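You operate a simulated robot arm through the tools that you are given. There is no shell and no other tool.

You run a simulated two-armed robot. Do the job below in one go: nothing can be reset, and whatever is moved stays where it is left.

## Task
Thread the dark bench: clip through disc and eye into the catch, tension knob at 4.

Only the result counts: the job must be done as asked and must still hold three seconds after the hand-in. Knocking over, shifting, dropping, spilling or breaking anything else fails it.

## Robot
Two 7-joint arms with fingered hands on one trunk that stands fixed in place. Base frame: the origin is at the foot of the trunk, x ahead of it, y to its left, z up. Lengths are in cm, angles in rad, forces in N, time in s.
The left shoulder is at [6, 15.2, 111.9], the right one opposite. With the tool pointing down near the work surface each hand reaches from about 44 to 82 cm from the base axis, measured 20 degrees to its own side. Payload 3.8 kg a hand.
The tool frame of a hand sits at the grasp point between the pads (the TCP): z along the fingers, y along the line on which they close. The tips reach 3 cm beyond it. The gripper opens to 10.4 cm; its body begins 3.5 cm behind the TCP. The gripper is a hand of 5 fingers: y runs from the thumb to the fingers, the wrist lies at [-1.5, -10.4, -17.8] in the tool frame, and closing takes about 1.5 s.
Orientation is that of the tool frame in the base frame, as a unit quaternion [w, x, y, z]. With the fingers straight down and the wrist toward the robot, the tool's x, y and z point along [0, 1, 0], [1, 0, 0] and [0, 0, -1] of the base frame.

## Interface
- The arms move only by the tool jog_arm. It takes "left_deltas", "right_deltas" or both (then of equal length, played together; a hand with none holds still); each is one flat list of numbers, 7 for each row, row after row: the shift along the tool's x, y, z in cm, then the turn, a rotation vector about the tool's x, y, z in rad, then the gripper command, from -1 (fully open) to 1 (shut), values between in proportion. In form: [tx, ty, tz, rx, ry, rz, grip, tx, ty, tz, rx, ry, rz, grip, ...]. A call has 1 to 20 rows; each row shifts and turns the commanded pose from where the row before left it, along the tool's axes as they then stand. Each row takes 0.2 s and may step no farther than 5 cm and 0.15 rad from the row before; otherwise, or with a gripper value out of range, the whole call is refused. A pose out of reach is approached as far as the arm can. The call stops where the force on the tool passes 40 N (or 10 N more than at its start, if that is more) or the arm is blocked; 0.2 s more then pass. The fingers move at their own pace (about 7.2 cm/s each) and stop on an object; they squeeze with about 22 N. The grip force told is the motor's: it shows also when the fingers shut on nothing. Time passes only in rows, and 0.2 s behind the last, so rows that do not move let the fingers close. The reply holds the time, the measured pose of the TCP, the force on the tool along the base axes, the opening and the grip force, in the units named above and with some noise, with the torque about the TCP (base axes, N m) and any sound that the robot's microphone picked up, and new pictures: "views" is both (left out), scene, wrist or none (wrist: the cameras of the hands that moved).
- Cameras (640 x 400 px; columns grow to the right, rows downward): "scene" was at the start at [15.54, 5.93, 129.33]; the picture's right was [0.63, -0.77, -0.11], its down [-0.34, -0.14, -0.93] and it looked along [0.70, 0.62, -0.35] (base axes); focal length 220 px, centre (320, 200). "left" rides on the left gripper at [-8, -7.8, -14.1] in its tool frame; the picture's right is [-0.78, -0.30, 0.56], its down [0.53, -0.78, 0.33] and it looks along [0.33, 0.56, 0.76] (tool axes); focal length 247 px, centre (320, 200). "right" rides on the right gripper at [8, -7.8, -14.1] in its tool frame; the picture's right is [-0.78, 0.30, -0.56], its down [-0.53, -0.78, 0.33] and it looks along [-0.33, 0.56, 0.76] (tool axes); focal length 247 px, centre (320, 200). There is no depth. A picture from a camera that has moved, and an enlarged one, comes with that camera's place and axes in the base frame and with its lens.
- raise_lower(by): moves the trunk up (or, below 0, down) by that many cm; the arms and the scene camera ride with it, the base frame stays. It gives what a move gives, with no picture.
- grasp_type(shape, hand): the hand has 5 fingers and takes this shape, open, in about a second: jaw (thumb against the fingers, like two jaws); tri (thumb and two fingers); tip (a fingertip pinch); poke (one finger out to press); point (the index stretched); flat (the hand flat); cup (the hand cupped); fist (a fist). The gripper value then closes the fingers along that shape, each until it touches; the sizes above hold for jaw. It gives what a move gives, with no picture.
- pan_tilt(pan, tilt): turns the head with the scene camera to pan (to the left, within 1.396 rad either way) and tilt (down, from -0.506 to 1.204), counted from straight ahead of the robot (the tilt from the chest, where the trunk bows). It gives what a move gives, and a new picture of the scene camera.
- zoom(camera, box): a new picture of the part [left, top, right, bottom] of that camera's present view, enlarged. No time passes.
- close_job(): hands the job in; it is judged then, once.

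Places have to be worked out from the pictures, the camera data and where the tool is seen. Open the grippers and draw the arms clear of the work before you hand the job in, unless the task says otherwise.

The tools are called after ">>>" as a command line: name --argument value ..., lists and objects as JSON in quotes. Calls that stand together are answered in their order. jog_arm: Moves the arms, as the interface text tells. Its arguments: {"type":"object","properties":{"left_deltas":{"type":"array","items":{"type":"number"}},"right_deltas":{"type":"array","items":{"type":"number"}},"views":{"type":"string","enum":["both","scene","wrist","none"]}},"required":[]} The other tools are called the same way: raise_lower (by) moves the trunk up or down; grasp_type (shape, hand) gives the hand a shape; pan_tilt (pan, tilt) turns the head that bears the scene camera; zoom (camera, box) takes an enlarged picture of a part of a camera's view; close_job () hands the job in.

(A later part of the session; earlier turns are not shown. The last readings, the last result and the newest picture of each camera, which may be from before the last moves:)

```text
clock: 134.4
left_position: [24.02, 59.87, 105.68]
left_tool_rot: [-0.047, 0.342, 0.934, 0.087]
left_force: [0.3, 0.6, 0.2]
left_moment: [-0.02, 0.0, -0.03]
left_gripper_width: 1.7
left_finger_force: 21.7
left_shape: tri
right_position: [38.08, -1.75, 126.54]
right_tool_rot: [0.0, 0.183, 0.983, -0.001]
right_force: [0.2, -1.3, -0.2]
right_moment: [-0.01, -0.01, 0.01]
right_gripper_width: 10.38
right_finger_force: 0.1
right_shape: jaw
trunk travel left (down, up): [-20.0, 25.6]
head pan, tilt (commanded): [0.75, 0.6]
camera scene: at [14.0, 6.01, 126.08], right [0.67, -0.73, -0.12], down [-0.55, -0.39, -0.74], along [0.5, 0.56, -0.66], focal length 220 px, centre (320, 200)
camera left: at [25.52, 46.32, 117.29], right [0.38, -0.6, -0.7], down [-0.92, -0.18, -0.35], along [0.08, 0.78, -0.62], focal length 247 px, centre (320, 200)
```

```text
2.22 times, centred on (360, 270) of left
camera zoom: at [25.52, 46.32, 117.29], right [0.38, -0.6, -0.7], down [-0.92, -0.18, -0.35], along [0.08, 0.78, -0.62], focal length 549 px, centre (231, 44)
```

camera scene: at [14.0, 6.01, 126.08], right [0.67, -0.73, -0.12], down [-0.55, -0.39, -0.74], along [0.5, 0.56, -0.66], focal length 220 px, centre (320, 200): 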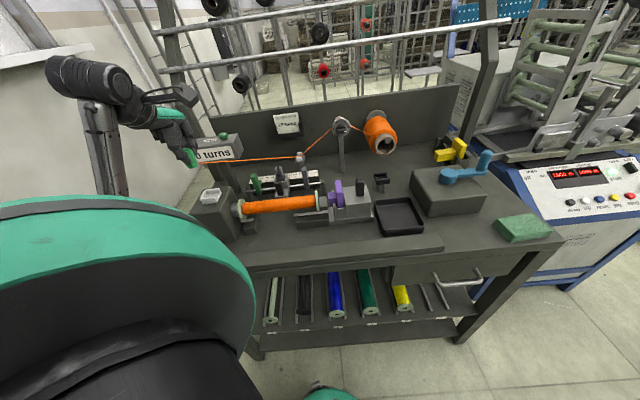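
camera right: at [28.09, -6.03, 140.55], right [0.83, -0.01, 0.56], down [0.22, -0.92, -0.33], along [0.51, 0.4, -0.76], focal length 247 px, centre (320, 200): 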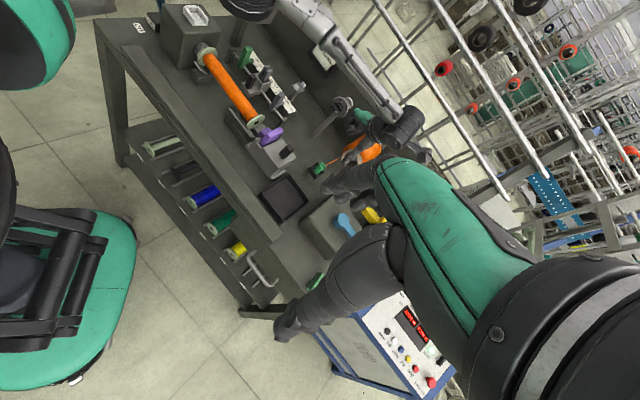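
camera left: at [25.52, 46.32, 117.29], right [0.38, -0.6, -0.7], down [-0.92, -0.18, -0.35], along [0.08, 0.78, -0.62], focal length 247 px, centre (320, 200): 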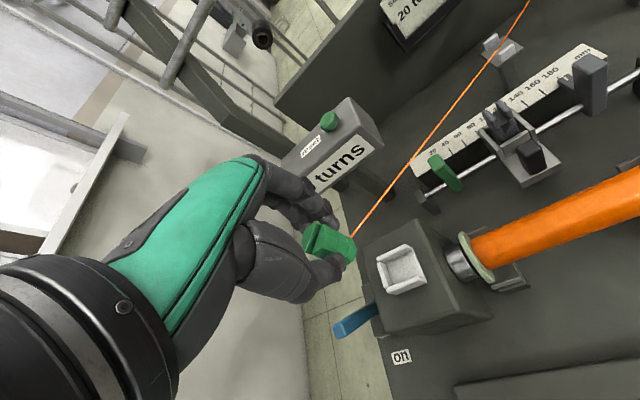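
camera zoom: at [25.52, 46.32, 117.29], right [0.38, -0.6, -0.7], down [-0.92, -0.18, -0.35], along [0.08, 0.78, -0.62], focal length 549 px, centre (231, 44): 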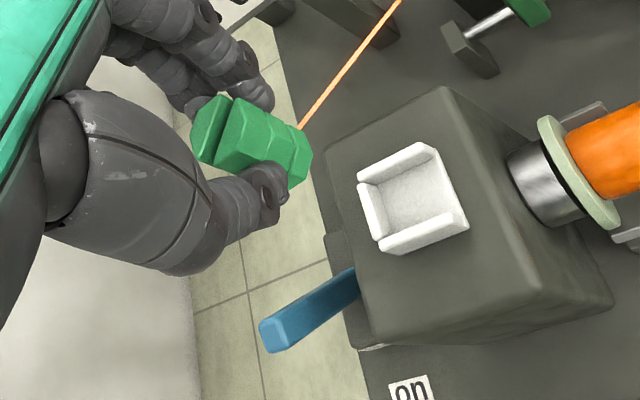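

The clip hangs almost exactly over the catch according to the left camera. I lower it to about 3 cm above the tray floor and compare positions from all views.

>>> jog_arm --left_deltas '[-0.53, -0.47, 3.52, 0, 0, 0, 0.8, -0.53, -0.47, 3.52, 0, 0, 0, 0.8]' --views "none"

>>> zoom --camera "scene" --box '[185, 160, 233, 210]'

>>> zoom --camera "right" --box '[160, 0, 230, 45]'

>>> zoom --camera "left" --box '[270, 190, 430, 310]'

```text
clock: 135.0
left_position: [24.09, 60.0, 98.41]
left_tool_rot: [-0.048, 0.34, 0.935, 0.087]
left_force: [0.5, -0.1, -0.1]
left_moment: [-0.02, -0.03, -0.01]
left_gripper_width: 1.66
left_finger_force: 22.3
left_shape: tri
right_position: [38.2, -1.73, 126.54]
right_tool_rot: [0.001, 0.183, 0.983, 0.0]
right_force: [0.2, -0.6, 0.3]
right_moment: [0.0, 0.02, -0.02]
right_gripper_width: 10.4
right_finger_force: 0.1
right_shape: jaw
trunk travel left (down, up): [-20.0, 25.6]
head pan, tilt (commanded): [0.75, 0.6]
```

```text
8.00 times, centred on (209, 185) of scene
camera zoom: at [14.19, 6.0, 126.05], right [0.67, -0.73, -0.12], down [-0.55, -0.39, -0.74], along [0.5, 0.56, -0.66], focal length 1758 px, centre (1208, 320)
```

zoom: 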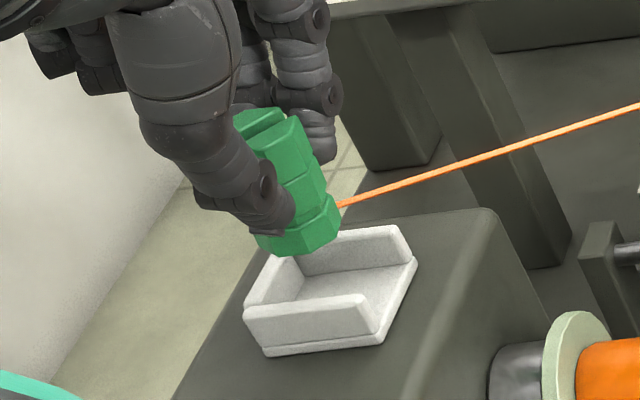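

```text
8.89 times, centred on (195, 22) of right
camera zoom: at [28.03, -5.95, 140.59], right [0.83, 0.0, 0.56], down [0.22, -0.92, -0.33], along [0.51, 0.4, -0.76], focal length 2195 px, centre (1431, 1778)
```

zoom: 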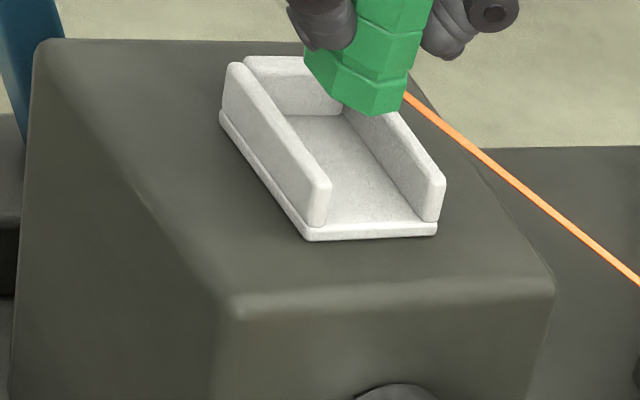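

```text
3.33 times, centred on (350, 250) of left
camera zoom: at [25.7, 46.31, 110.03], right [0.38, -0.6, -0.7], down [-0.92, -0.18, -0.35], along [0.08, 0.78, -0.62], focal length 823 px, centre (220, 33)
```

zoom: 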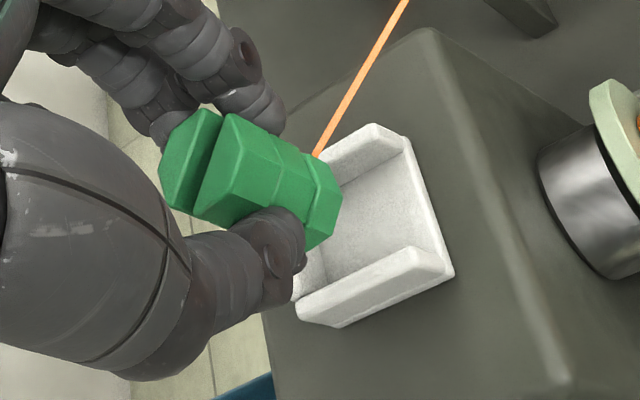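

All three views put the clip's base right over the middle of the catch. I lower it gently toward the floor of the tray, watching for contact.

>>> jog_arm --left_deltas '[-0.18, -0.16, 1.18, 0, 0, 0, 0.8, -0.15, -0.13, 0.98, 0, 0, 0, 0.8, -0.06, -0.05, 0.39, 0, 0, 0, 0.8]' --views "none"

>>> zoom --camera "scene" --box '[190, 165, 238, 210]'

>>> zoom --camera "right" --box '[165, 0, 225, 40]'

>>> zoom --camera "left" --box '[270, 190, 430, 310]'

```text
clock: 135.8
left_position: [24.19, 60.07, 95.77]
left_tool_rot: [-0.049, 0.341, 0.935, 0.088]
left_force: [-0.4, 0.7, 1.4]
left_moment: [0.06, 0.03, 0.0]
left_gripper_width: 1.71
left_finger_force: 21.6
left_shape: tri
right_position: [38.36, -1.68, 126.31]
right_tool_rot: [0.0, 0.184, 0.983, 0.0]
right_force: [-0.1, -0.1, 0.8]
right_moment: [0.0, -0.03, 0.01]
right_gripper_width: 10.4
right_finger_force: 0.1
right_shape: jaw
trunk travel left (down, up): [-20.0, 25.6]
head pan, tilt (commanded): [0.75, 0.6]
```

```text
8.89 times, centred on (214, 188) of scene
camera zoom: at [14.21, 5.97, 126.05], right [0.67, -0.73, -0.12], down [-0.55, -0.39, -0.74], along [0.5, 0.56, -0.66], focal length 1954 px, centre (1262, 311)
```

zoom: 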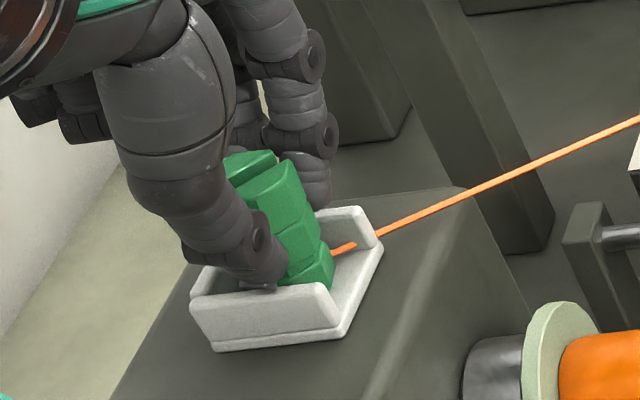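

```text
10.00 times, centred on (195, 20) of right
camera zoom: at [28.05, -5.98, 140.59], right [0.83, 0.0, 0.56], down [0.22, -0.92, -0.33], along [0.51, 0.4, -0.76], focal length 2470 px, centre (1570, 2000)
```

zoom: 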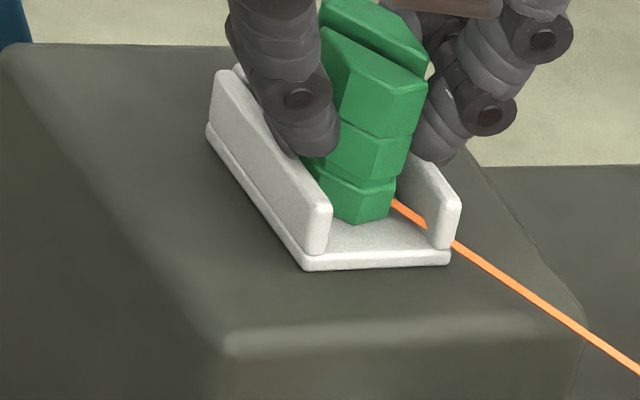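

```text
3.33 times, centred on (350, 250) of left
camera zoom: at [25.68, 46.42, 107.32], right [0.38, -0.6, -0.7], down [-0.92, -0.18, -0.35], along [0.08, 0.78, -0.62], focal length 823 px, centre (220, 33)
```

zoom: 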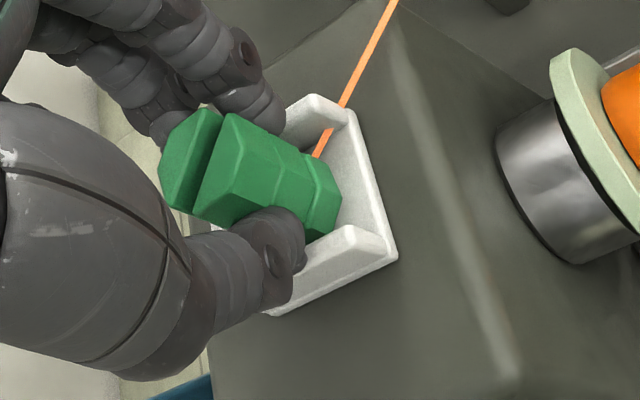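

The clip's base is between the tray walls. I lower another 3 mm to seat it and check the force.

>>> jog_arm --left_deltas '[-0.03, -0.03, 0.2, 0, 0, 0, 0.8, -0.02, -0.02, 0.15, 0, 0, 0, 0.8]' --views "none"

>>> zoom --camera "right" --box '[175, 5, 215, 35]'

>>> zoom --camera "scene" --box '[195, 175, 227, 205]'

```text
clock: 136.4
left_position: [24.13, 59.92, 95.66]
left_tool_rot: [-0.046, 0.339, 0.935, 0.09]
left_force: [-0.3, 0.2, 18.9]
left_moment: [-0.13, 0.1, 0.05]
left_gripper_width: 1.79
left_finger_force: 22.0
left_shape: tri
right_position: [38.25, -2.04, 126.55]
right_tool_rot: [0.001, 0.183, 0.983, 0.001]
right_force: [0.3, 0.3, -0.6]
right_moment: [0.0, 0.03, 0.02]
right_gripper_width: 10.39
right_finger_force: 0.0
right_shape: jaw
trunk travel left (down, up): [-20.0, 25.6]
head pan, tilt (commanded): [0.75, 0.6]
```

```text
13.33 times, centred on (195, 20) of right
camera zoom: at [27.93, -6.24, 140.63], right [0.83, -0.01, 0.56], down [0.22, -0.92, -0.33], along [0.51, 0.4, -0.76], focal length 3293 px, centre (1987, 2600)
```

zoom: 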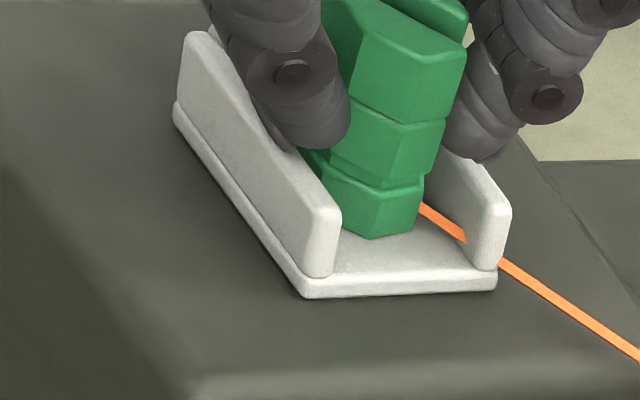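

```text
13.33 times, centred on (211, 190) of scene
camera zoom: at [14.11, 5.74, 126.09], right [0.67, -0.73, -0.12], down [-0.55, -0.38, -0.74], along [0.5, 0.56, -0.66], focal length 2931 px, centre (1773, 333)
```

zoom: 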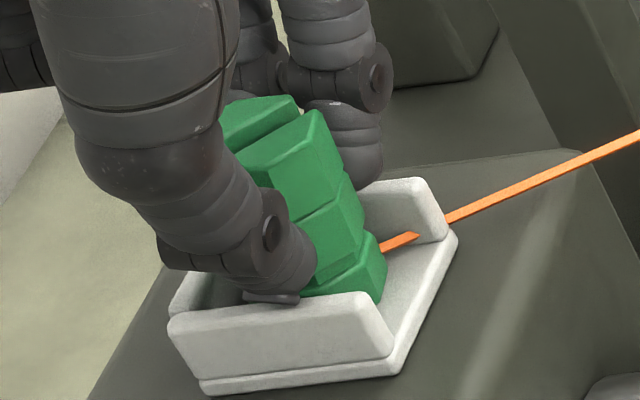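

The force rises to about 19 N, so the clip is firmly on the tray floor. I ease the pressure slightly and open the fingers slowly.

>>> jog_arm --left_deltas '[0.035, 0.03, -0.24, 0, 0, 0, 0.8, 0, 0, 0, 0, 0, 0, 0.6, 0, 0, 0, 0, 0, 0, 0.4, 0, 0, 0, 0, 0, 0, 0.25, 0, 0, 0, 0, 0, 0, 0.1, 0, 0, 0, 0, 0, 0, 0, 0, 0, 0, 0, 0, 0, -0.1]' --views "none"

>>> zoom --camera "right" --box '[165, 0, 225, 40]'

>>> zoom --camera "scene" --box '[190, 165, 238, 210]'

>>> zoom --camera "left" --box '[270, 190, 430, 310]'

```text
clock: 138.0
left_position: [24.13, 60.07, 95.6]
left_tool_rot: [-0.048, 0.341, 0.935, 0.087]
left_force: [0.0, 0.0, 0.1]
left_moment: [-0.03, 0.01, -0.02]
left_gripper_width: 5.67
left_finger_force: 0.1
left_shape: tri
right_position: [38.37, -1.8, 126.37]
right_tool_rot: [0.0, 0.183, 0.983, 0.0]
right_force: [-0.2, -0.2, 0.6]
right_moment: [0.02, -0.03, -0.01]
right_gripper_width: 10.38
right_finger_force: 0.1
right_shape: jaw
trunk travel left (down, up): [-20.0, 25.6]
head pan, tilt (commanded): [0.75, 0.6]
```

```text
10.00 times, centred on (195, 20) of right
camera zoom: at [28.06, -5.93, 140.58], right [0.83, 0.0, 0.56], down [0.22, -0.92, -0.33], along [0.51, 0.4, -0.76], focal length 2470 px, centre (1570, 2000)
```

zoom: 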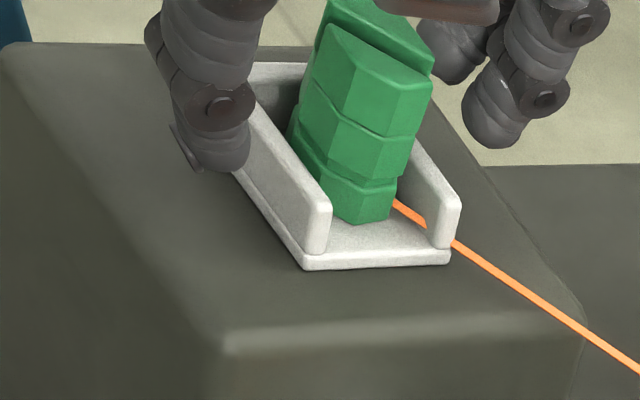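

```text
8.89 times, centred on (214, 188) of scene
camera zoom: at [14.22, 6.01, 126.04], right [0.67, -0.73, -0.12], down [-0.55, -0.39, -0.74], along [0.5, 0.56, -0.66], focal length 1954 px, centre (1262, 311)
```

zoom: 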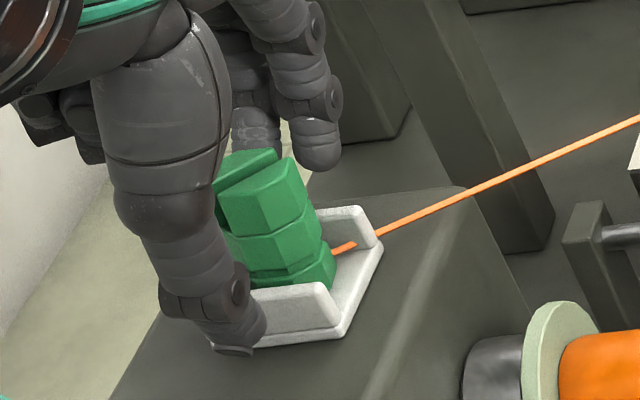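

```text
3.33 times, centred on (350, 250) of left
camera zoom: at [25.66, 46.48, 107.12], right [0.38, -0.6, -0.7], down [-0.92, -0.18, -0.35], along [0.08, 0.78, -0.63], focal length 823 px, centre (220, 33)
```

zoom: 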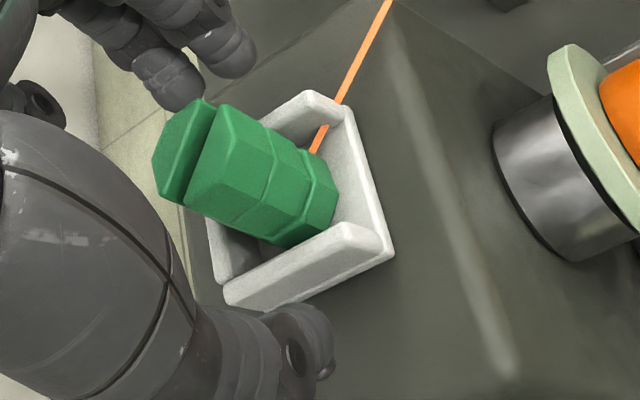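

The clip stands free in the catch. I raise the hand straight up, clear of it.

>>> jog_arm --left_deltas '[0.15, 0.13, -0.98, 0, 0, 0, -0.1, 0.22, 0.2, -1.47, 0, 0, 0, -0.1, 0.44, 0.39, -2.94, 0, 0, 0, -0.1, 0.59, 0.52, -3.92, 0, 0, 0, -0.1, 0.59, 0.52, -3.92, 0, 0, 0, -0.1]' --views "scene"

>>> zoom --camera "scene" --box '[180, 120, 400, 230]'

>>> zoom --camera "right" --box '[165, 0, 225, 40]'

>>> zoom --camera "scene" --box '[190, 165, 238, 210]'

```text
clock: 139.2
left_position: [24.03, 60.2, 109.06]
left_tool_rot: [-0.048, 0.342, 0.935, 0.086]
left_force: [-0.2, -0.1, -0.1]
left_moment: [-0.03, 0.02, -0.01]
left_gripper_width: 5.66
left_finger_force: 0.1
left_shape: tri
right_position: [38.15, -1.78, 126.59]
right_tool_rot: [0.0, 0.183, 0.983, 0.001]
right_force: [0.3, -0.8, -0.4]
right_moment: [-0.03, -0.02, 0.01]
right_gripper_width: 10.37
right_finger_force: 0.1
right_shape: jaw
trunk travel left (down, up): [-20.0, 25.6]
head pan, tilt (commanded): [0.75, 0.6]
camera scene: at [14.12, 5.98, 126.06], right [0.67, -0.73, -0.12], down [-0.55, -0.38, -0.74], along [0.5, 0.56, -0.66], focal length 220 px, centre (320, 200)
```

scene: 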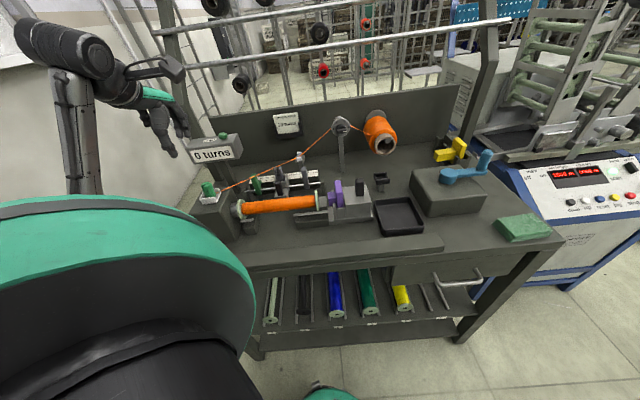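

```text
2.91 times, centred on (290, 175) of scene
camera zoom: at [14.12, 5.98, 126.06], right [0.67, -0.73, -0.12], down [-0.55, -0.38, -0.74], along [0.5, 0.56, -0.66], focal length 640 px, centre (407, 273)
```

zoom: 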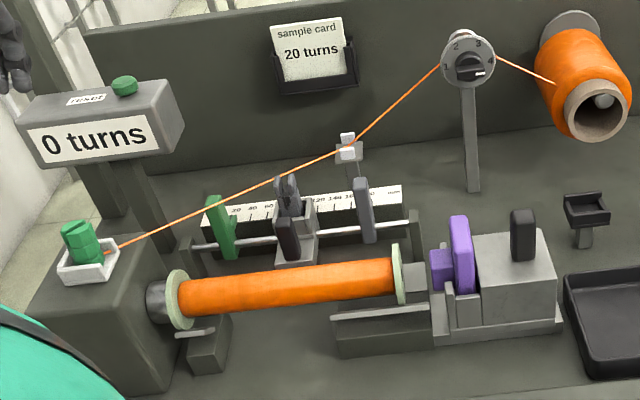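

```text
10.00 times, centred on (195, 20) of right
camera zoom: at [27.94, -5.97, 140.62], right [0.83, 0.0, 0.56], down [0.22, -0.92, -0.33], along [0.51, 0.4, -0.76], focal length 2470 px, centre (1570, 2000)
```

zoom: 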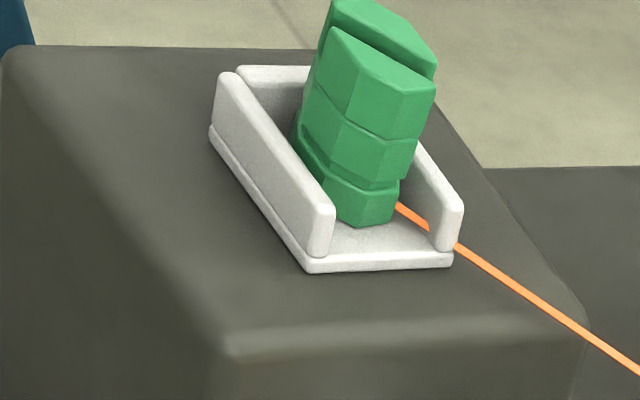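

```text
8.89 times, centred on (214, 188) of scene
camera zoom: at [14.12, 5.98, 126.06], right [0.67, -0.73, -0.12], down [-0.55, -0.38, -0.74], along [0.5, 0.56, -0.66], focal length 1954 px, centre (1262, 311)
```

zoom: 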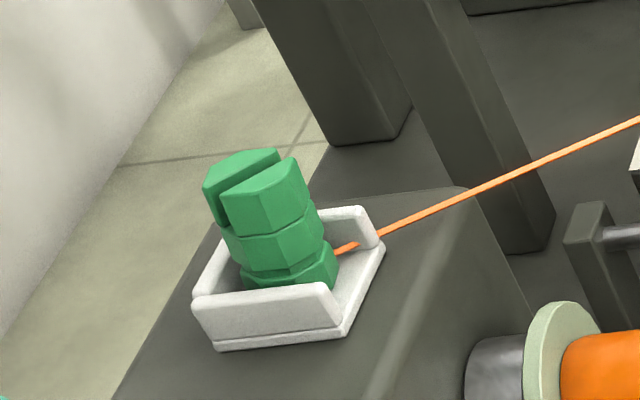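

The thread now runs spool, disc, eye, catch, and the clip stands in the tray. I check the knob closely and compare the other parts with how they were at the start.

>>> zoom --camera "scene" --box '[322, 110, 362, 140]'

>>> zoom --camera "right" --box '[300, 80, 400, 160]'

>>> zoom --camera "scene" --box '[236, 150, 332, 210]'

>>> zoom --camera "scene" --box '[350, 100, 430, 150]'

```text
13.33 times, centred on (342, 125) of scene
camera zoom: at [14.12, 5.98, 126.06], right [0.67, -0.73, -0.12], down [-0.55, -0.38, -0.74], along [0.5, 0.56, -0.66], focal length 2931 px, centre (27, 1200)
```

zoom: 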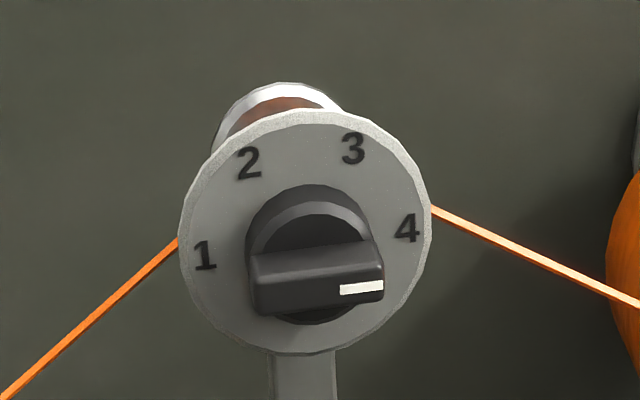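

```text
5.00 times, centred on (350, 120) of right
camera zoom: at [27.94, -5.97, 140.62], right [0.83, 0.0, 0.56], down [0.22, -0.92, -0.33], along [0.51, 0.4, -0.76], focal length 1235 px, centre (170, 600)
```

zoom: 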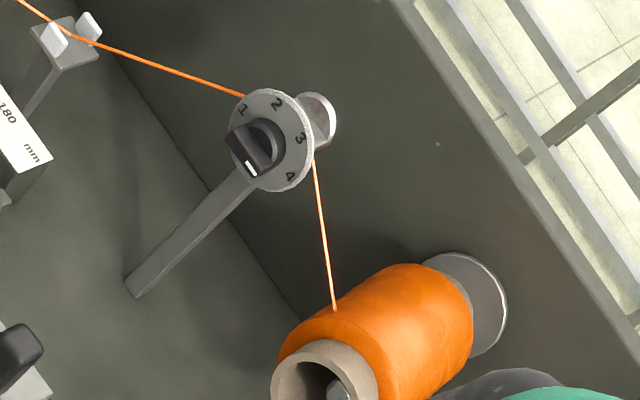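

```text
6.67 times, centred on (284, 180) of scene
camera zoom: at [14.12, 5.98, 126.06], right [0.67, -0.73, -0.12], down [-0.55, -0.38, -0.74], along [0.5, 0.56, -0.66], focal length 1465 px, centre (560, 333)
```

zoom: 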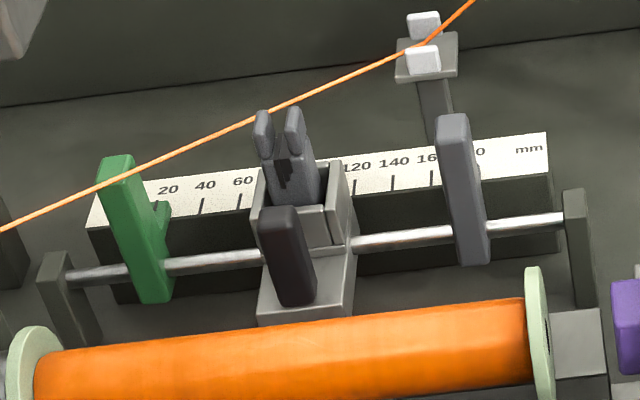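

```text
8.00 times, centred on (390, 125) of scene
camera zoom: at [14.12, 5.98, 126.06], right [0.67, -0.73, -0.12], down [-0.55, -0.38, -0.74], along [0.5, 0.56, -0.66], focal length 1758 px, centre (-240, 800)
```

zoom: 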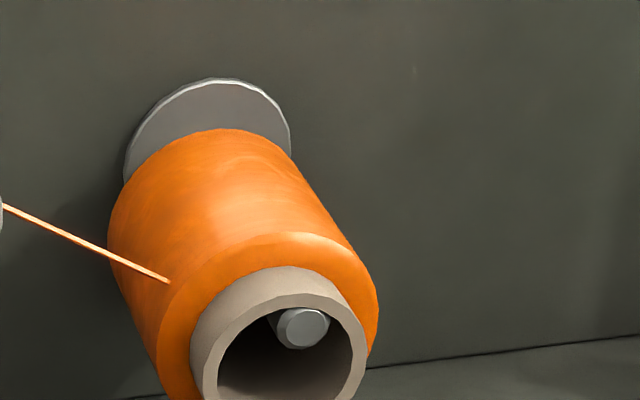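

The knob's mark points at 4, and carriage, stops and card look unchanged. I repeat an earlier zoom of the spool taken before I touched it, to compare.

>>> zoom --camera "scene" --box '[370, 140, 466, 200]'

>>> zoom --camera "right" --box '[280, 120, 440, 220]'

```text
6.67 times, centred on (418, 170) of scene
camera zoom: at [14.12, 5.98, 126.06], right [0.67, -0.73, -0.12], down [-0.55, -0.38, -0.74], along [0.5, 0.56, -0.66], focal length 1465 px, centre (-333, 400)
```

zoom: 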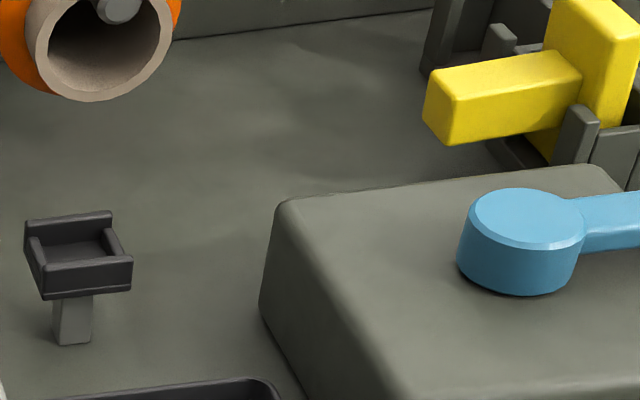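

```text
4.00 times, centred on (360, 170) of right
camera zoom: at [27.94, -5.97, 140.62], right [0.83, 0.0, 0.56], down [0.22, -0.92, -0.33], along [0.51, 0.4, -0.76], focal length 988 px, centre (160, 320)
```

zoom: 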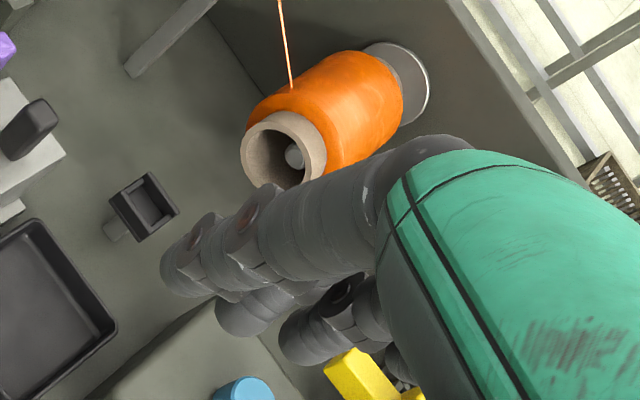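

The spool's front seems about 1 cm further left than before I brushed it. I set the head to the earlier viewing angle to compare with a picture taken before that contact.

>>> pan_tilt --pan 0.7 --tilt 0.45

>>> zoom --camera "scene" --box '[280, 130, 440, 240]'

>>> zoom --camera "scene" --box '[330, 140, 426, 225]'

```text
clock: 139.9
left_position: [24.08, 60.34, 109.24]
left_tool_rot: [-0.049, 0.341, 0.935, 0.086]
left_force: [0.0, -0.4, -0.4]
left_moment: [-0.01, -0.01, 0.03]
left_gripper_width: 5.67
left_finger_force: 0.0
left_shape: tri
right_position: [38.44, -1.77, 126.41]
right_tool_rot: [0.0, 0.183, 0.983, 0.001]
right_force: [-0.2, -0.6, -0.1]
right_moment: [-0.02, 0.03, 0.01]
right_gripper_width: 10.37
right_finger_force: 0.1
right_shape: jaw
trunk travel left (down, up): [-20.0, 25.6]
head pan, tilt (commanded): [0.7, 0.45]
camera scene: at [15.03, 5.9, 127.27], right [0.63, -0.77, -0.11], down [-0.48, -0.28, -0.83], along [0.6, 0.58, -0.55], focal length 220 px, centre (320, 200)
```

scene: 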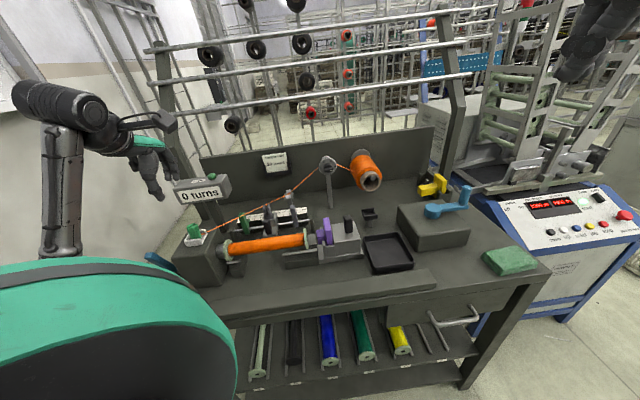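

```text
3.64 times, centred on (360, 185) of scene
camera zoom: at [15.03, 5.9, 127.27], right [0.63, -0.77, -0.11], down [-0.48, -0.28, -0.83], along [0.6, 0.58, -0.55], focal length 799 px, centre (174, 254)
```

zoom: 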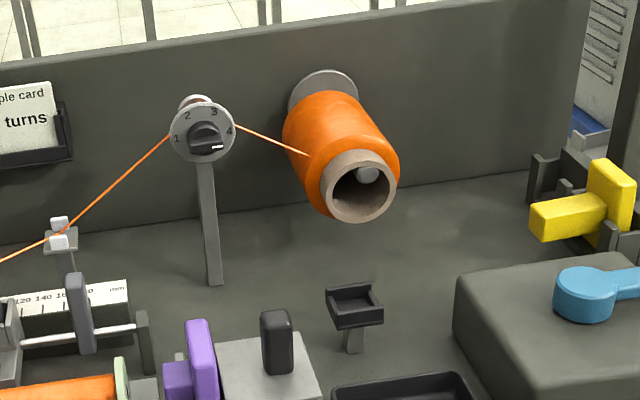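

```text
4.71 times, centred on (378, 182) of scene
camera zoom: at [15.03, 5.9, 127.27], right [0.63, -0.77, -0.11], down [-0.48, -0.28, -0.83], along [0.6, 0.58, -0.55], focal length 1034 px, centre (47, 282)
```

zoom: 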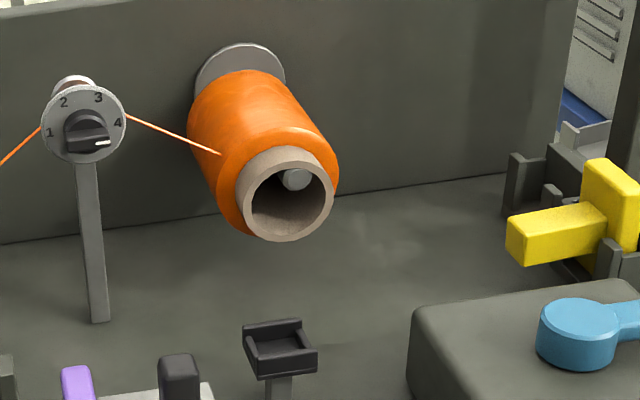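

Comparing with a picture from before my touch, the spool sits about 7 mm further left on its peg, while everything else matches. I move the left hand high over the bench toward the spool to inspect it closely and, if it looks safe, nudge it back.

>>> jog_arm --left_deltas '[0, 0, 0, 0.065, -0.075, 0, 0.3, 0, 0, -3, 0.065, -0.075, 0, 0.6, -4.05, 1.48, 0, 0, 0, 0, 1, -4.05, 1.48, 0, 0, 0, 0, 1, -4.05, 1.48, 0, 0, 0, 0, 1, -4.05, 1.48, 0, 0, 0, 0, 1, -4.05, 1.48, 0, 0, 0, 0, 1, -4.05, 1.48, 0, 0, 0, 0, 1, -4.05, 1.48, 0, 0, 0, 0, 1, -4.05, 1.48, 0, 0, 0, 0, 1, -4.05, 1.48, 0, 0, 0, 0, 1]' --views "both"

>>> zoom --camera "left" --box '[360, 60, 600, 210]'

```text
clock: 142.3
left_position: [61.07, 46.3, 112.16]
left_tool_rot: [-0.001, 0.343, 0.939, 0.0]
left_force: [0.1, -0.3, 0.9]
left_moment: [-0.03, 0.03, 0.02]
left_gripper_width: 0.0
left_finger_force: 21.5
left_shape: tri
right_position: [38.52, -1.87, 126.38]
right_tool_rot: [-0.001, 0.183, 0.983, 0.0]
right_force: [0.2, -0.9, 0.0]
right_moment: [0.03, 0.04, 0.02]
right_gripper_width: 10.37
right_finger_force: 0.0
right_shape: jaw
trunk travel left (down, up): [-20.0, 25.6]
head pan, tilt (commanded): [0.7, 0.45]
camera scene: at [15.2, 5.78, 127.25], right [0.63, -0.76, -0.11], down [-0.48, -0.28, -0.83], along [0.6, 0.58, -0.55], focal length 220 px, centre (320, 200)
camera left: at [62.18, 35.19, 126.23], right [0.4, -0.73, -0.56], down [-0.91, -0.25, -0.33], along [0.1, 0.64, -0.76], focal length 247 px, centre (320, 200)
```

scene: 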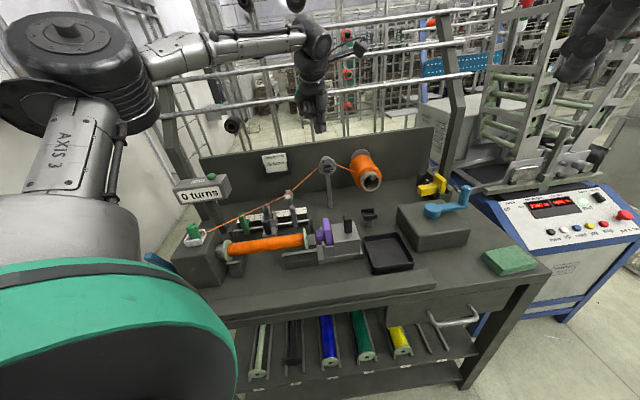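
left: 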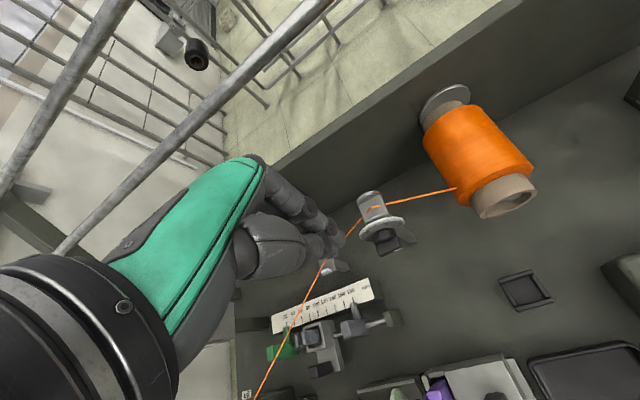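

```text
2.67 times, centred on (480, 135) of left
camera zoom: at [62.18, 35.19, 126.23], right [0.4, -0.73, -0.56], down [-0.91, -0.25, -0.33], along [0.1, 0.64, -0.76], focal length 659 px, centre (-107, 373)
```

zoom: 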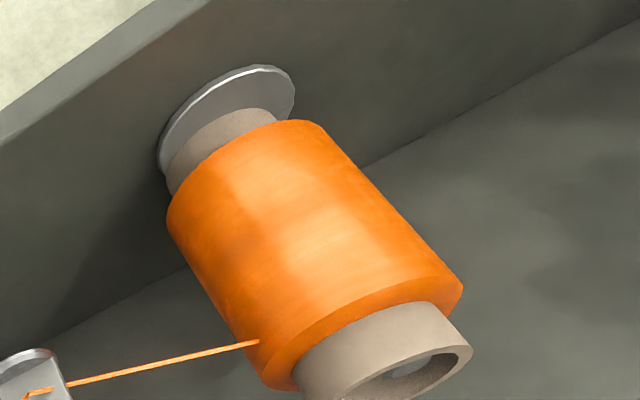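

The spool hangs normally but is a little off its first place. A gentle push from its left side with closed fingers should bring it back; I turn and tilt the hand as before and go above the gap between disc and spool.

>>> jog_arm --left_deltas '[0, 0, 0, 0, 0, 0.137, 1, 0, 0, 0, 0, 0, 0.137, 1, 0, 0, 0, 0, 0, 0.137, 1, 0, 0, 0, 0, 0, 0.137, 1, 0, 0, 0, 0, 0, 0.137, 1, 0, 0, 0, 0, 0, 0.137, 1, 0, 0, 0, 0, 0, 0.137, 1, 0, 0, 0, -0.145, 0, 0, 1, 0, 0, 0, -0.145, 0, 0, 1, 0, 0, 0, -0.145, 0, 0, 1]' --views "none"

```text
clock: 144.5
left_position: [60.71, 46.55, 112.17]
left_tool_rot: [0.161, 0.72, 0.659, 0.146]
left_force: [-1.2, 0.1, 0.4]
left_moment: [0.03, 0.0, 0.02]
left_gripper_width: 0.01
left_finger_force: 22.1
left_shape: tri
right_position: [38.3, -1.67, 126.28]
right_tool_rot: [0.0, 0.184, 0.983, 0.0]
right_force: [0.5, 0.7, 0.5]
right_moment: [0.0, 0.01, -0.03]
right_gripper_width: 10.37
right_finger_force: 0.0
right_shape: jaw
trunk travel left (down, up): [-20.0, 25.6]
head pan, tilt (commanded): [0.7, 0.45]
```

>>> jog_arm --left_deltas '[0.32, 2.2, 2.57, 0, 0, 0, 1, 0.32, 2.2, 2.57, 0, 0, 0, 1, 0.32, 2.2, 2.57, 0, 0, 0, 1, 0.02, -1.59, 3.4, 0, 0, 0, 1, 0.02, -1.59, 3.4, 0, 0, 0, 1]' --views "none"

>>> zoom --camera "scene" --box '[310, 120, 406, 200]'

>>> zoom --camera "left" --box '[260, 160, 460, 300]'

>>> zoom --camera "right" --box '[300, 60, 420, 170]'

```text
clock: 145.7
left_position: [69.91, 46.76, 100.19]
left_tool_rot: [0.159, 0.72, 0.66, 0.146]
left_force: [1.2, -0.2, 0.0]
left_moment: [0.0, 0.02, -0.02]
left_gripper_width: 0.01
left_finger_force: 21.9
left_shape: tri
right_position: [38.38, -1.75, 126.44]
right_tool_rot: [-0.001, 0.183, 0.983, -0.001]
right_force: [-0.8, 0.1, -0.4]
right_moment: [-0.03, 0.03, 0.0]
right_gripper_width: 10.4
right_finger_force: 0.0
right_shape: jaw
trunk travel left (down, up): [-20.0, 25.6]
head pan, tilt (commanded): [0.7, 0.45]
```

```text
5.00 times, centred on (358, 160) of scene
camera zoom: at [15.09, 5.95, 127.26], right [0.63, -0.77, -0.11], down [-0.48, -0.28, -0.83], along [0.6, 0.58, -0.55], focal length 1099 px, centre (130, 400)
```

zoom: 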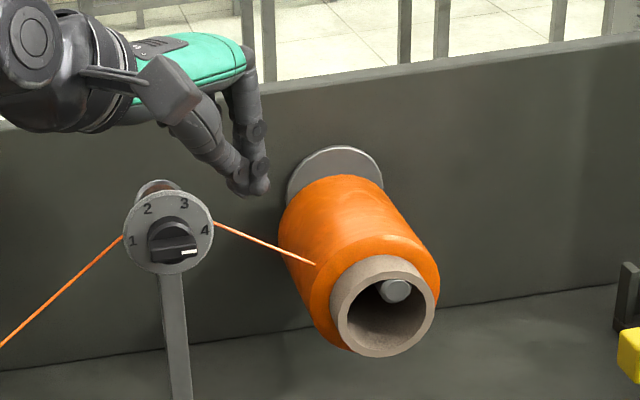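

```text
2.86 times, centred on (360, 230) of left
camera zoom: at [56.37, 39.89, 109.66], right [-0.1, -0.77, -0.63], down [-0.52, 0.58, -0.63], along [0.85, 0.26, -0.46], focal length 706 px, centre (206, 114)
```

zoom: 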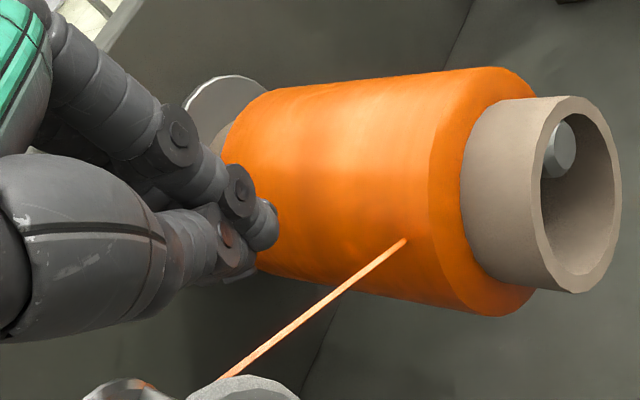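

```text
3.64 times, centred on (360, 115) of right
camera zoom: at [28.16, -5.88, 140.56], right [0.83, 0.0, 0.56], down [0.22, -0.92, -0.33], along [0.51, 0.4, -0.76], focal length 898 px, centre (174, 509)
```

zoom: 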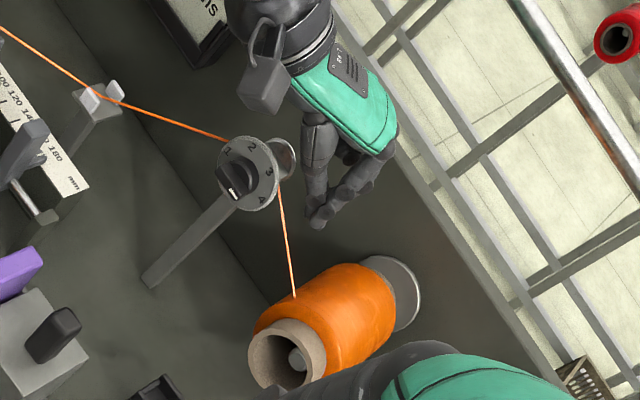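

The closed fingers hang in the free space between disc and spool. I lower them beside the spool's left flank.

>>> jog_arm --left_deltas '[0.02, -1.4, 3.0, 0, 0, 0, 1, 0.02, -1.4, 3.0, 0, 0, 0, 1]' --views "none"

>>> zoom --camera "scene" --box '[310, 120, 406, 200]'

>>> zoom --camera "left" --box '[260, 160, 460, 300]'

>>> zoom --camera "right" --box '[320, 80, 420, 160]'

```text
clock: 146.3
left_position: [70.09, 45.79, 94.64]
left_tool_rot: [0.163, 0.722, 0.656, 0.151]
left_force: [10.9, -22.2, 20.6]
left_moment: [1.26, 0.6, 0.53]
left_gripper_width: 0.0
left_finger_force: 21.5
left_shape: tri
right_position: [38.19, -2.64, 126.57]
right_tool_rot: [0.0, 0.185, 0.983, 0.004]
right_force: [0.1, 0.1, 0.1]
right_moment: [0.0, 0.02, 0.0]
right_gripper_width: 10.38
right_finger_force: 0.0
right_shape: jaw
trunk travel left (down, up): [-20.0, 25.6]
head pan, tilt (commanded): [0.7, 0.45]
```

```text
5.00 times, centred on (358, 160) of scene
camera zoom: at [14.96, 5.04, 127.36], right [0.63, -0.77, -0.12], down [-0.48, -0.27, -0.83], along [0.61, 0.58, -0.54], focal length 1099 px, centre (130, 400)
```

zoom: 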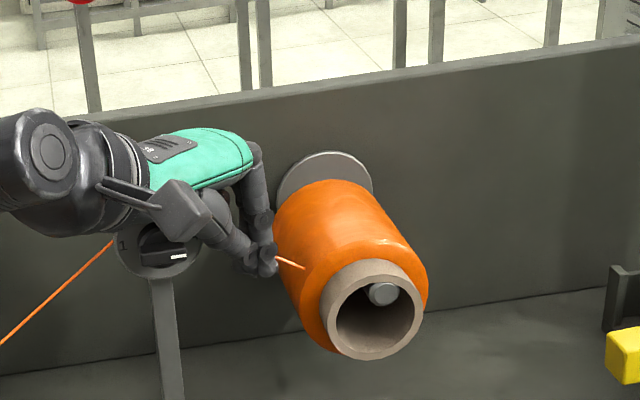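

```text
2.86 times, centred on (360, 230) of left
camera zoom: at [56.28, 38.88, 103.85], right [-0.1, -0.77, -0.63], down [-0.5, 0.59, -0.63], along [0.86, 0.26, -0.45], focal length 706 px, centre (206, 114)
```

zoom: 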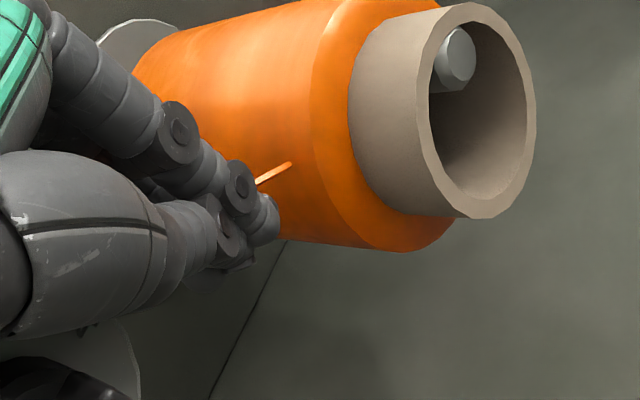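

```text
5.00 times, centred on (370, 120) of right
camera zoom: at [27.97, -6.82, 140.61], right [0.83, -0.01, 0.56], down [0.22, -0.92, -0.34], along [0.51, 0.4, -0.76], focal length 1235 px, centre (70, 600)
```

zoom: 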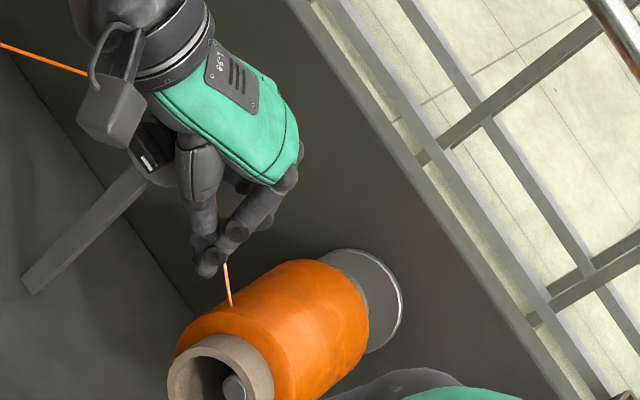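

The palm is pressing on the dial from above, so this way in is too low. I lift straight up at once.

>>> jog_arm --left_deltas '[-0.02, 0.85, -1.8, 0, 0, 0, 1, -0.02, 1.5, -3.2, 0, 0, 0, 1, -0.02, 1.7, -3.6, 0, 0, 0, 1]' --views "none"

>>> zoom --camera "scene" --box '[308, 150, 348, 175]'

>>> zoom --camera "scene" --box '[330, 140, 426, 225]'

>>> zoom --camera "right" --box '[310, 90, 374, 130]'

```text
clock: 147.1
left_position: [69.84, 46.62, 103.32]
left_tool_rot: [0.157, 0.72, 0.66, 0.146]
left_force: [-0.1, -0.5, 0.5]
left_moment: [-0.03, 0.01, 0.03]
left_gripper_width: 0.0
left_finger_force: 22.6
left_shape: tri
right_position: [38.36, -1.96, 126.43]
right_tool_rot: [0.0, 0.184, 0.983, 0.002]
right_force: [-0.5, -1.0, -0.2]
right_moment: [0.0, 0.02, 0.0]
right_gripper_width: 10.37
right_finger_force: 0.0
right_shape: jaw
trunk travel left (down, up): [-20.0, 25.6]
head pan, tilt (commanded): [0.7, 0.45]
```

```text
16.00 times, centred on (328, 162) of scene
camera zoom: at [14.96, 5.78, 127.29], right [0.64, -0.76, -0.11], down [-0.48, -0.28, -0.83], along [0.6, 0.58, -0.55], focal length 3517 px, centre (192, 800)
```

zoom: 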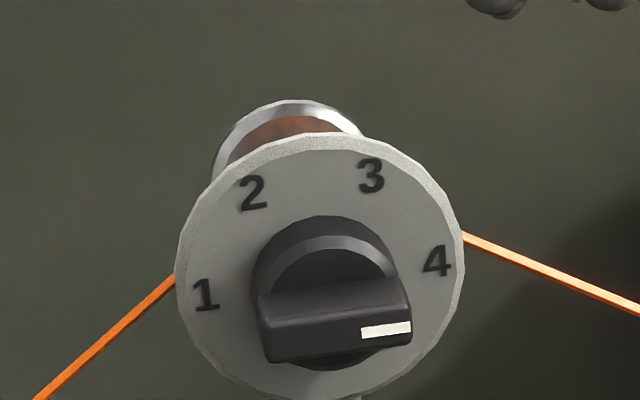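

```text
4.71 times, centred on (378, 182) of scene
camera zoom: at [14.96, 5.78, 127.29], right [0.64, -0.76, -0.11], down [-0.48, -0.28, -0.83], along [0.6, 0.58, -0.55], focal length 1034 px, centre (47, 282)
```

zoom: 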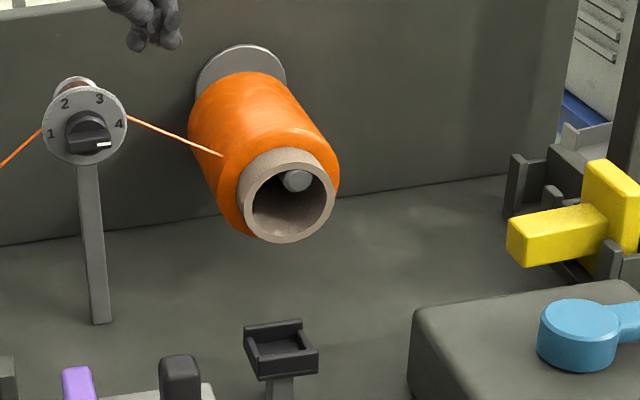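

```text
10.00 times, centred on (342, 110) of right
camera zoom: at [28.02, -6.24, 140.59], right [0.83, -0.01, 0.56], down [0.22, -0.92, -0.33], along [0.51, 0.4, -0.76], focal length 2470 px, centre (100, 1100)
```

zoom: 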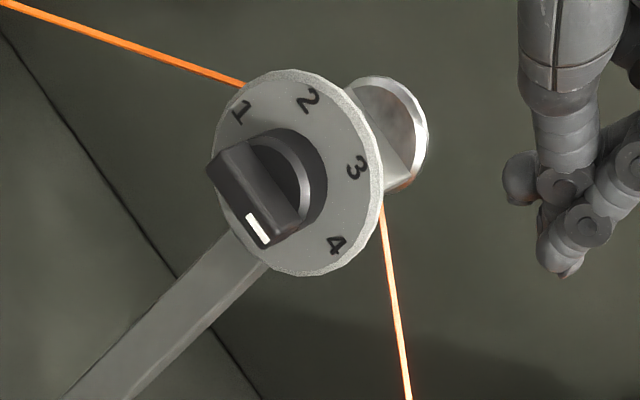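

The knob still stands at 4 and nothing changed, but this approach is not safe, so I leave the spool alone. I raise the left hand high, open it, and draw it back toward the robot.

>>> jog_arm --left_deltas '[0, 1.7, -3.62, 0, 0, 0, 1, 0, 1.7, -3.62, 0, 0, 0, 1, 0, 1.7, -3.62, 0, 0, 0, 0.5, 0, 1.7, -3.62, 0, 0, 0, 0, 0, 1.2, -2.6, 0, 0, 0, -0.5, -0.36, -3.6, -1.69, 0, 0, 0, -1, -0.36, -3.6, -1.69, 0, 0, 0, -1, -0.36, -3.6, -1.69, 0, 0, 0, -1, -0.36, -3.6, -1.69, 0, 0, 0, -1, -0.36, -3.6, -1.69, 0, 0, 0, -1, -0.36, -3.6, -1.69, 0, 0, 0, -1, -0.36, -3.6, -1.69, 0, 0, 0, -1]' --views "both"

>>> zoom --camera "scene" --box '[160, 130, 440, 290]'

>>> zoom --camera "scene" --box '[170, 210, 234, 255]'

>>> zoom --camera "right" --box '[150, 0, 390, 150]'

```text
clock: 149.7
left_position: [41.88, 46.69, 122.06]
left_tool_rot: [0.158, 0.72, 0.66, 0.146]
left_force: [0.5, -0.4, -0.6]
left_moment: [0.02, -0.02, -0.03]
left_gripper_width: 10.38
left_finger_force: 0.1
left_shape: tri
right_position: [38.36, -1.73, 126.57]
right_tool_rot: [0.0, 0.182, 0.983, 0.001]
right_force: [0.2, -0.1, 0.7]
right_moment: [-0.02, -0.02, 0.0]
right_gripper_width: 10.38
right_finger_force: 0.0
right_shape: jaw
trunk travel left (down, up): [-20.0, 25.6]
head pan, tilt (commanded): [0.7, 0.45]
camera scene: at [14.96, 5.91, 127.29], right [0.63, -0.77, -0.11], down [-0.48, -0.28, -0.83], along [0.6, 0.58, -0.55], focal length 220 px, centre (320, 200)
camera left: at [28.34, 39.85, 131.53], right [-0.1, -0.77, -0.63], down [-0.52, 0.58, -0.63], along [0.85, 0.26, -0.46], focal length 247 px, centre (320, 200)
```

scene: 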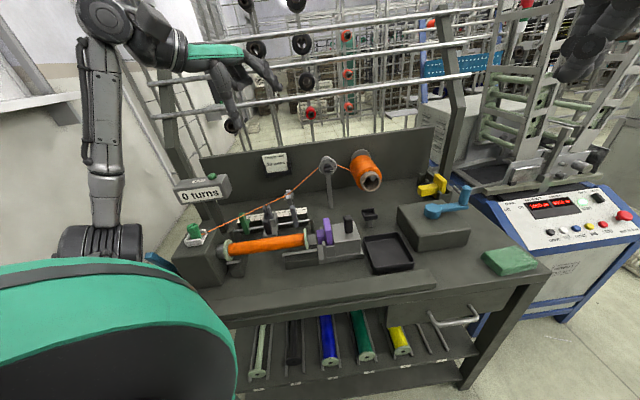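
left: 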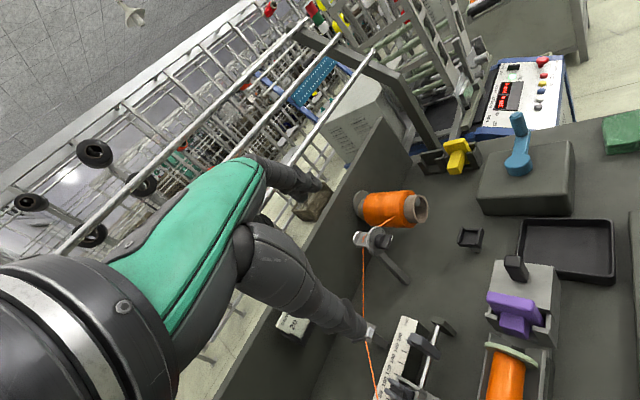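

```text
2.29 times, centred on (300, 210) of scene
camera zoom: at [14.96, 5.91, 127.29], right [0.63, -0.77, -0.11], down [-0.48, -0.28, -0.83], along [0.6, 0.58, -0.55], focal length 502 px, centre (366, 177)
```

zoom: 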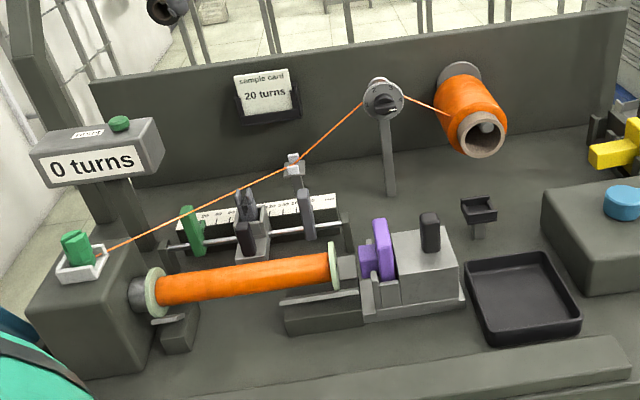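

```text
8.89 times, centred on (202, 232) of scene
camera zoom: at [14.96, 5.91, 127.29], right [0.63, -0.77, -0.11], down [-0.48, -0.28, -0.83], along [0.6, 0.58, -0.55], focal length 1954 px, centre (1369, -89)
```

zoom: 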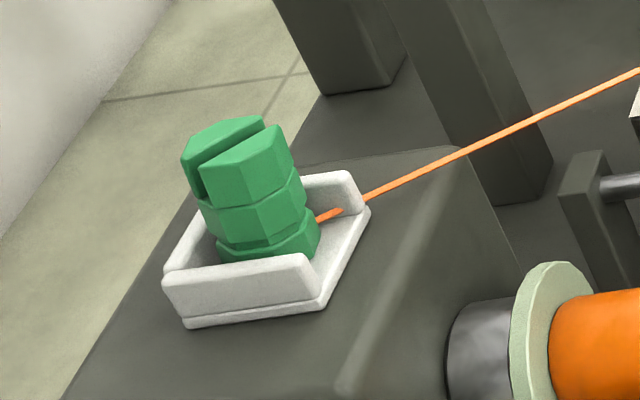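

```text
2.67 times, centred on (270, 75) of right
camera zoom: at [28.0, -5.93, 140.6], right [0.83, 0.0, 0.56], down [0.22, -0.92, -0.33], along [0.51, 0.4, -0.76], focal length 659 px, centre (453, 533)
```

zoom: 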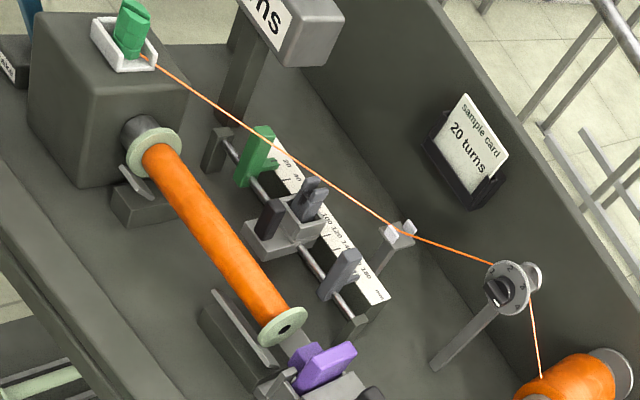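

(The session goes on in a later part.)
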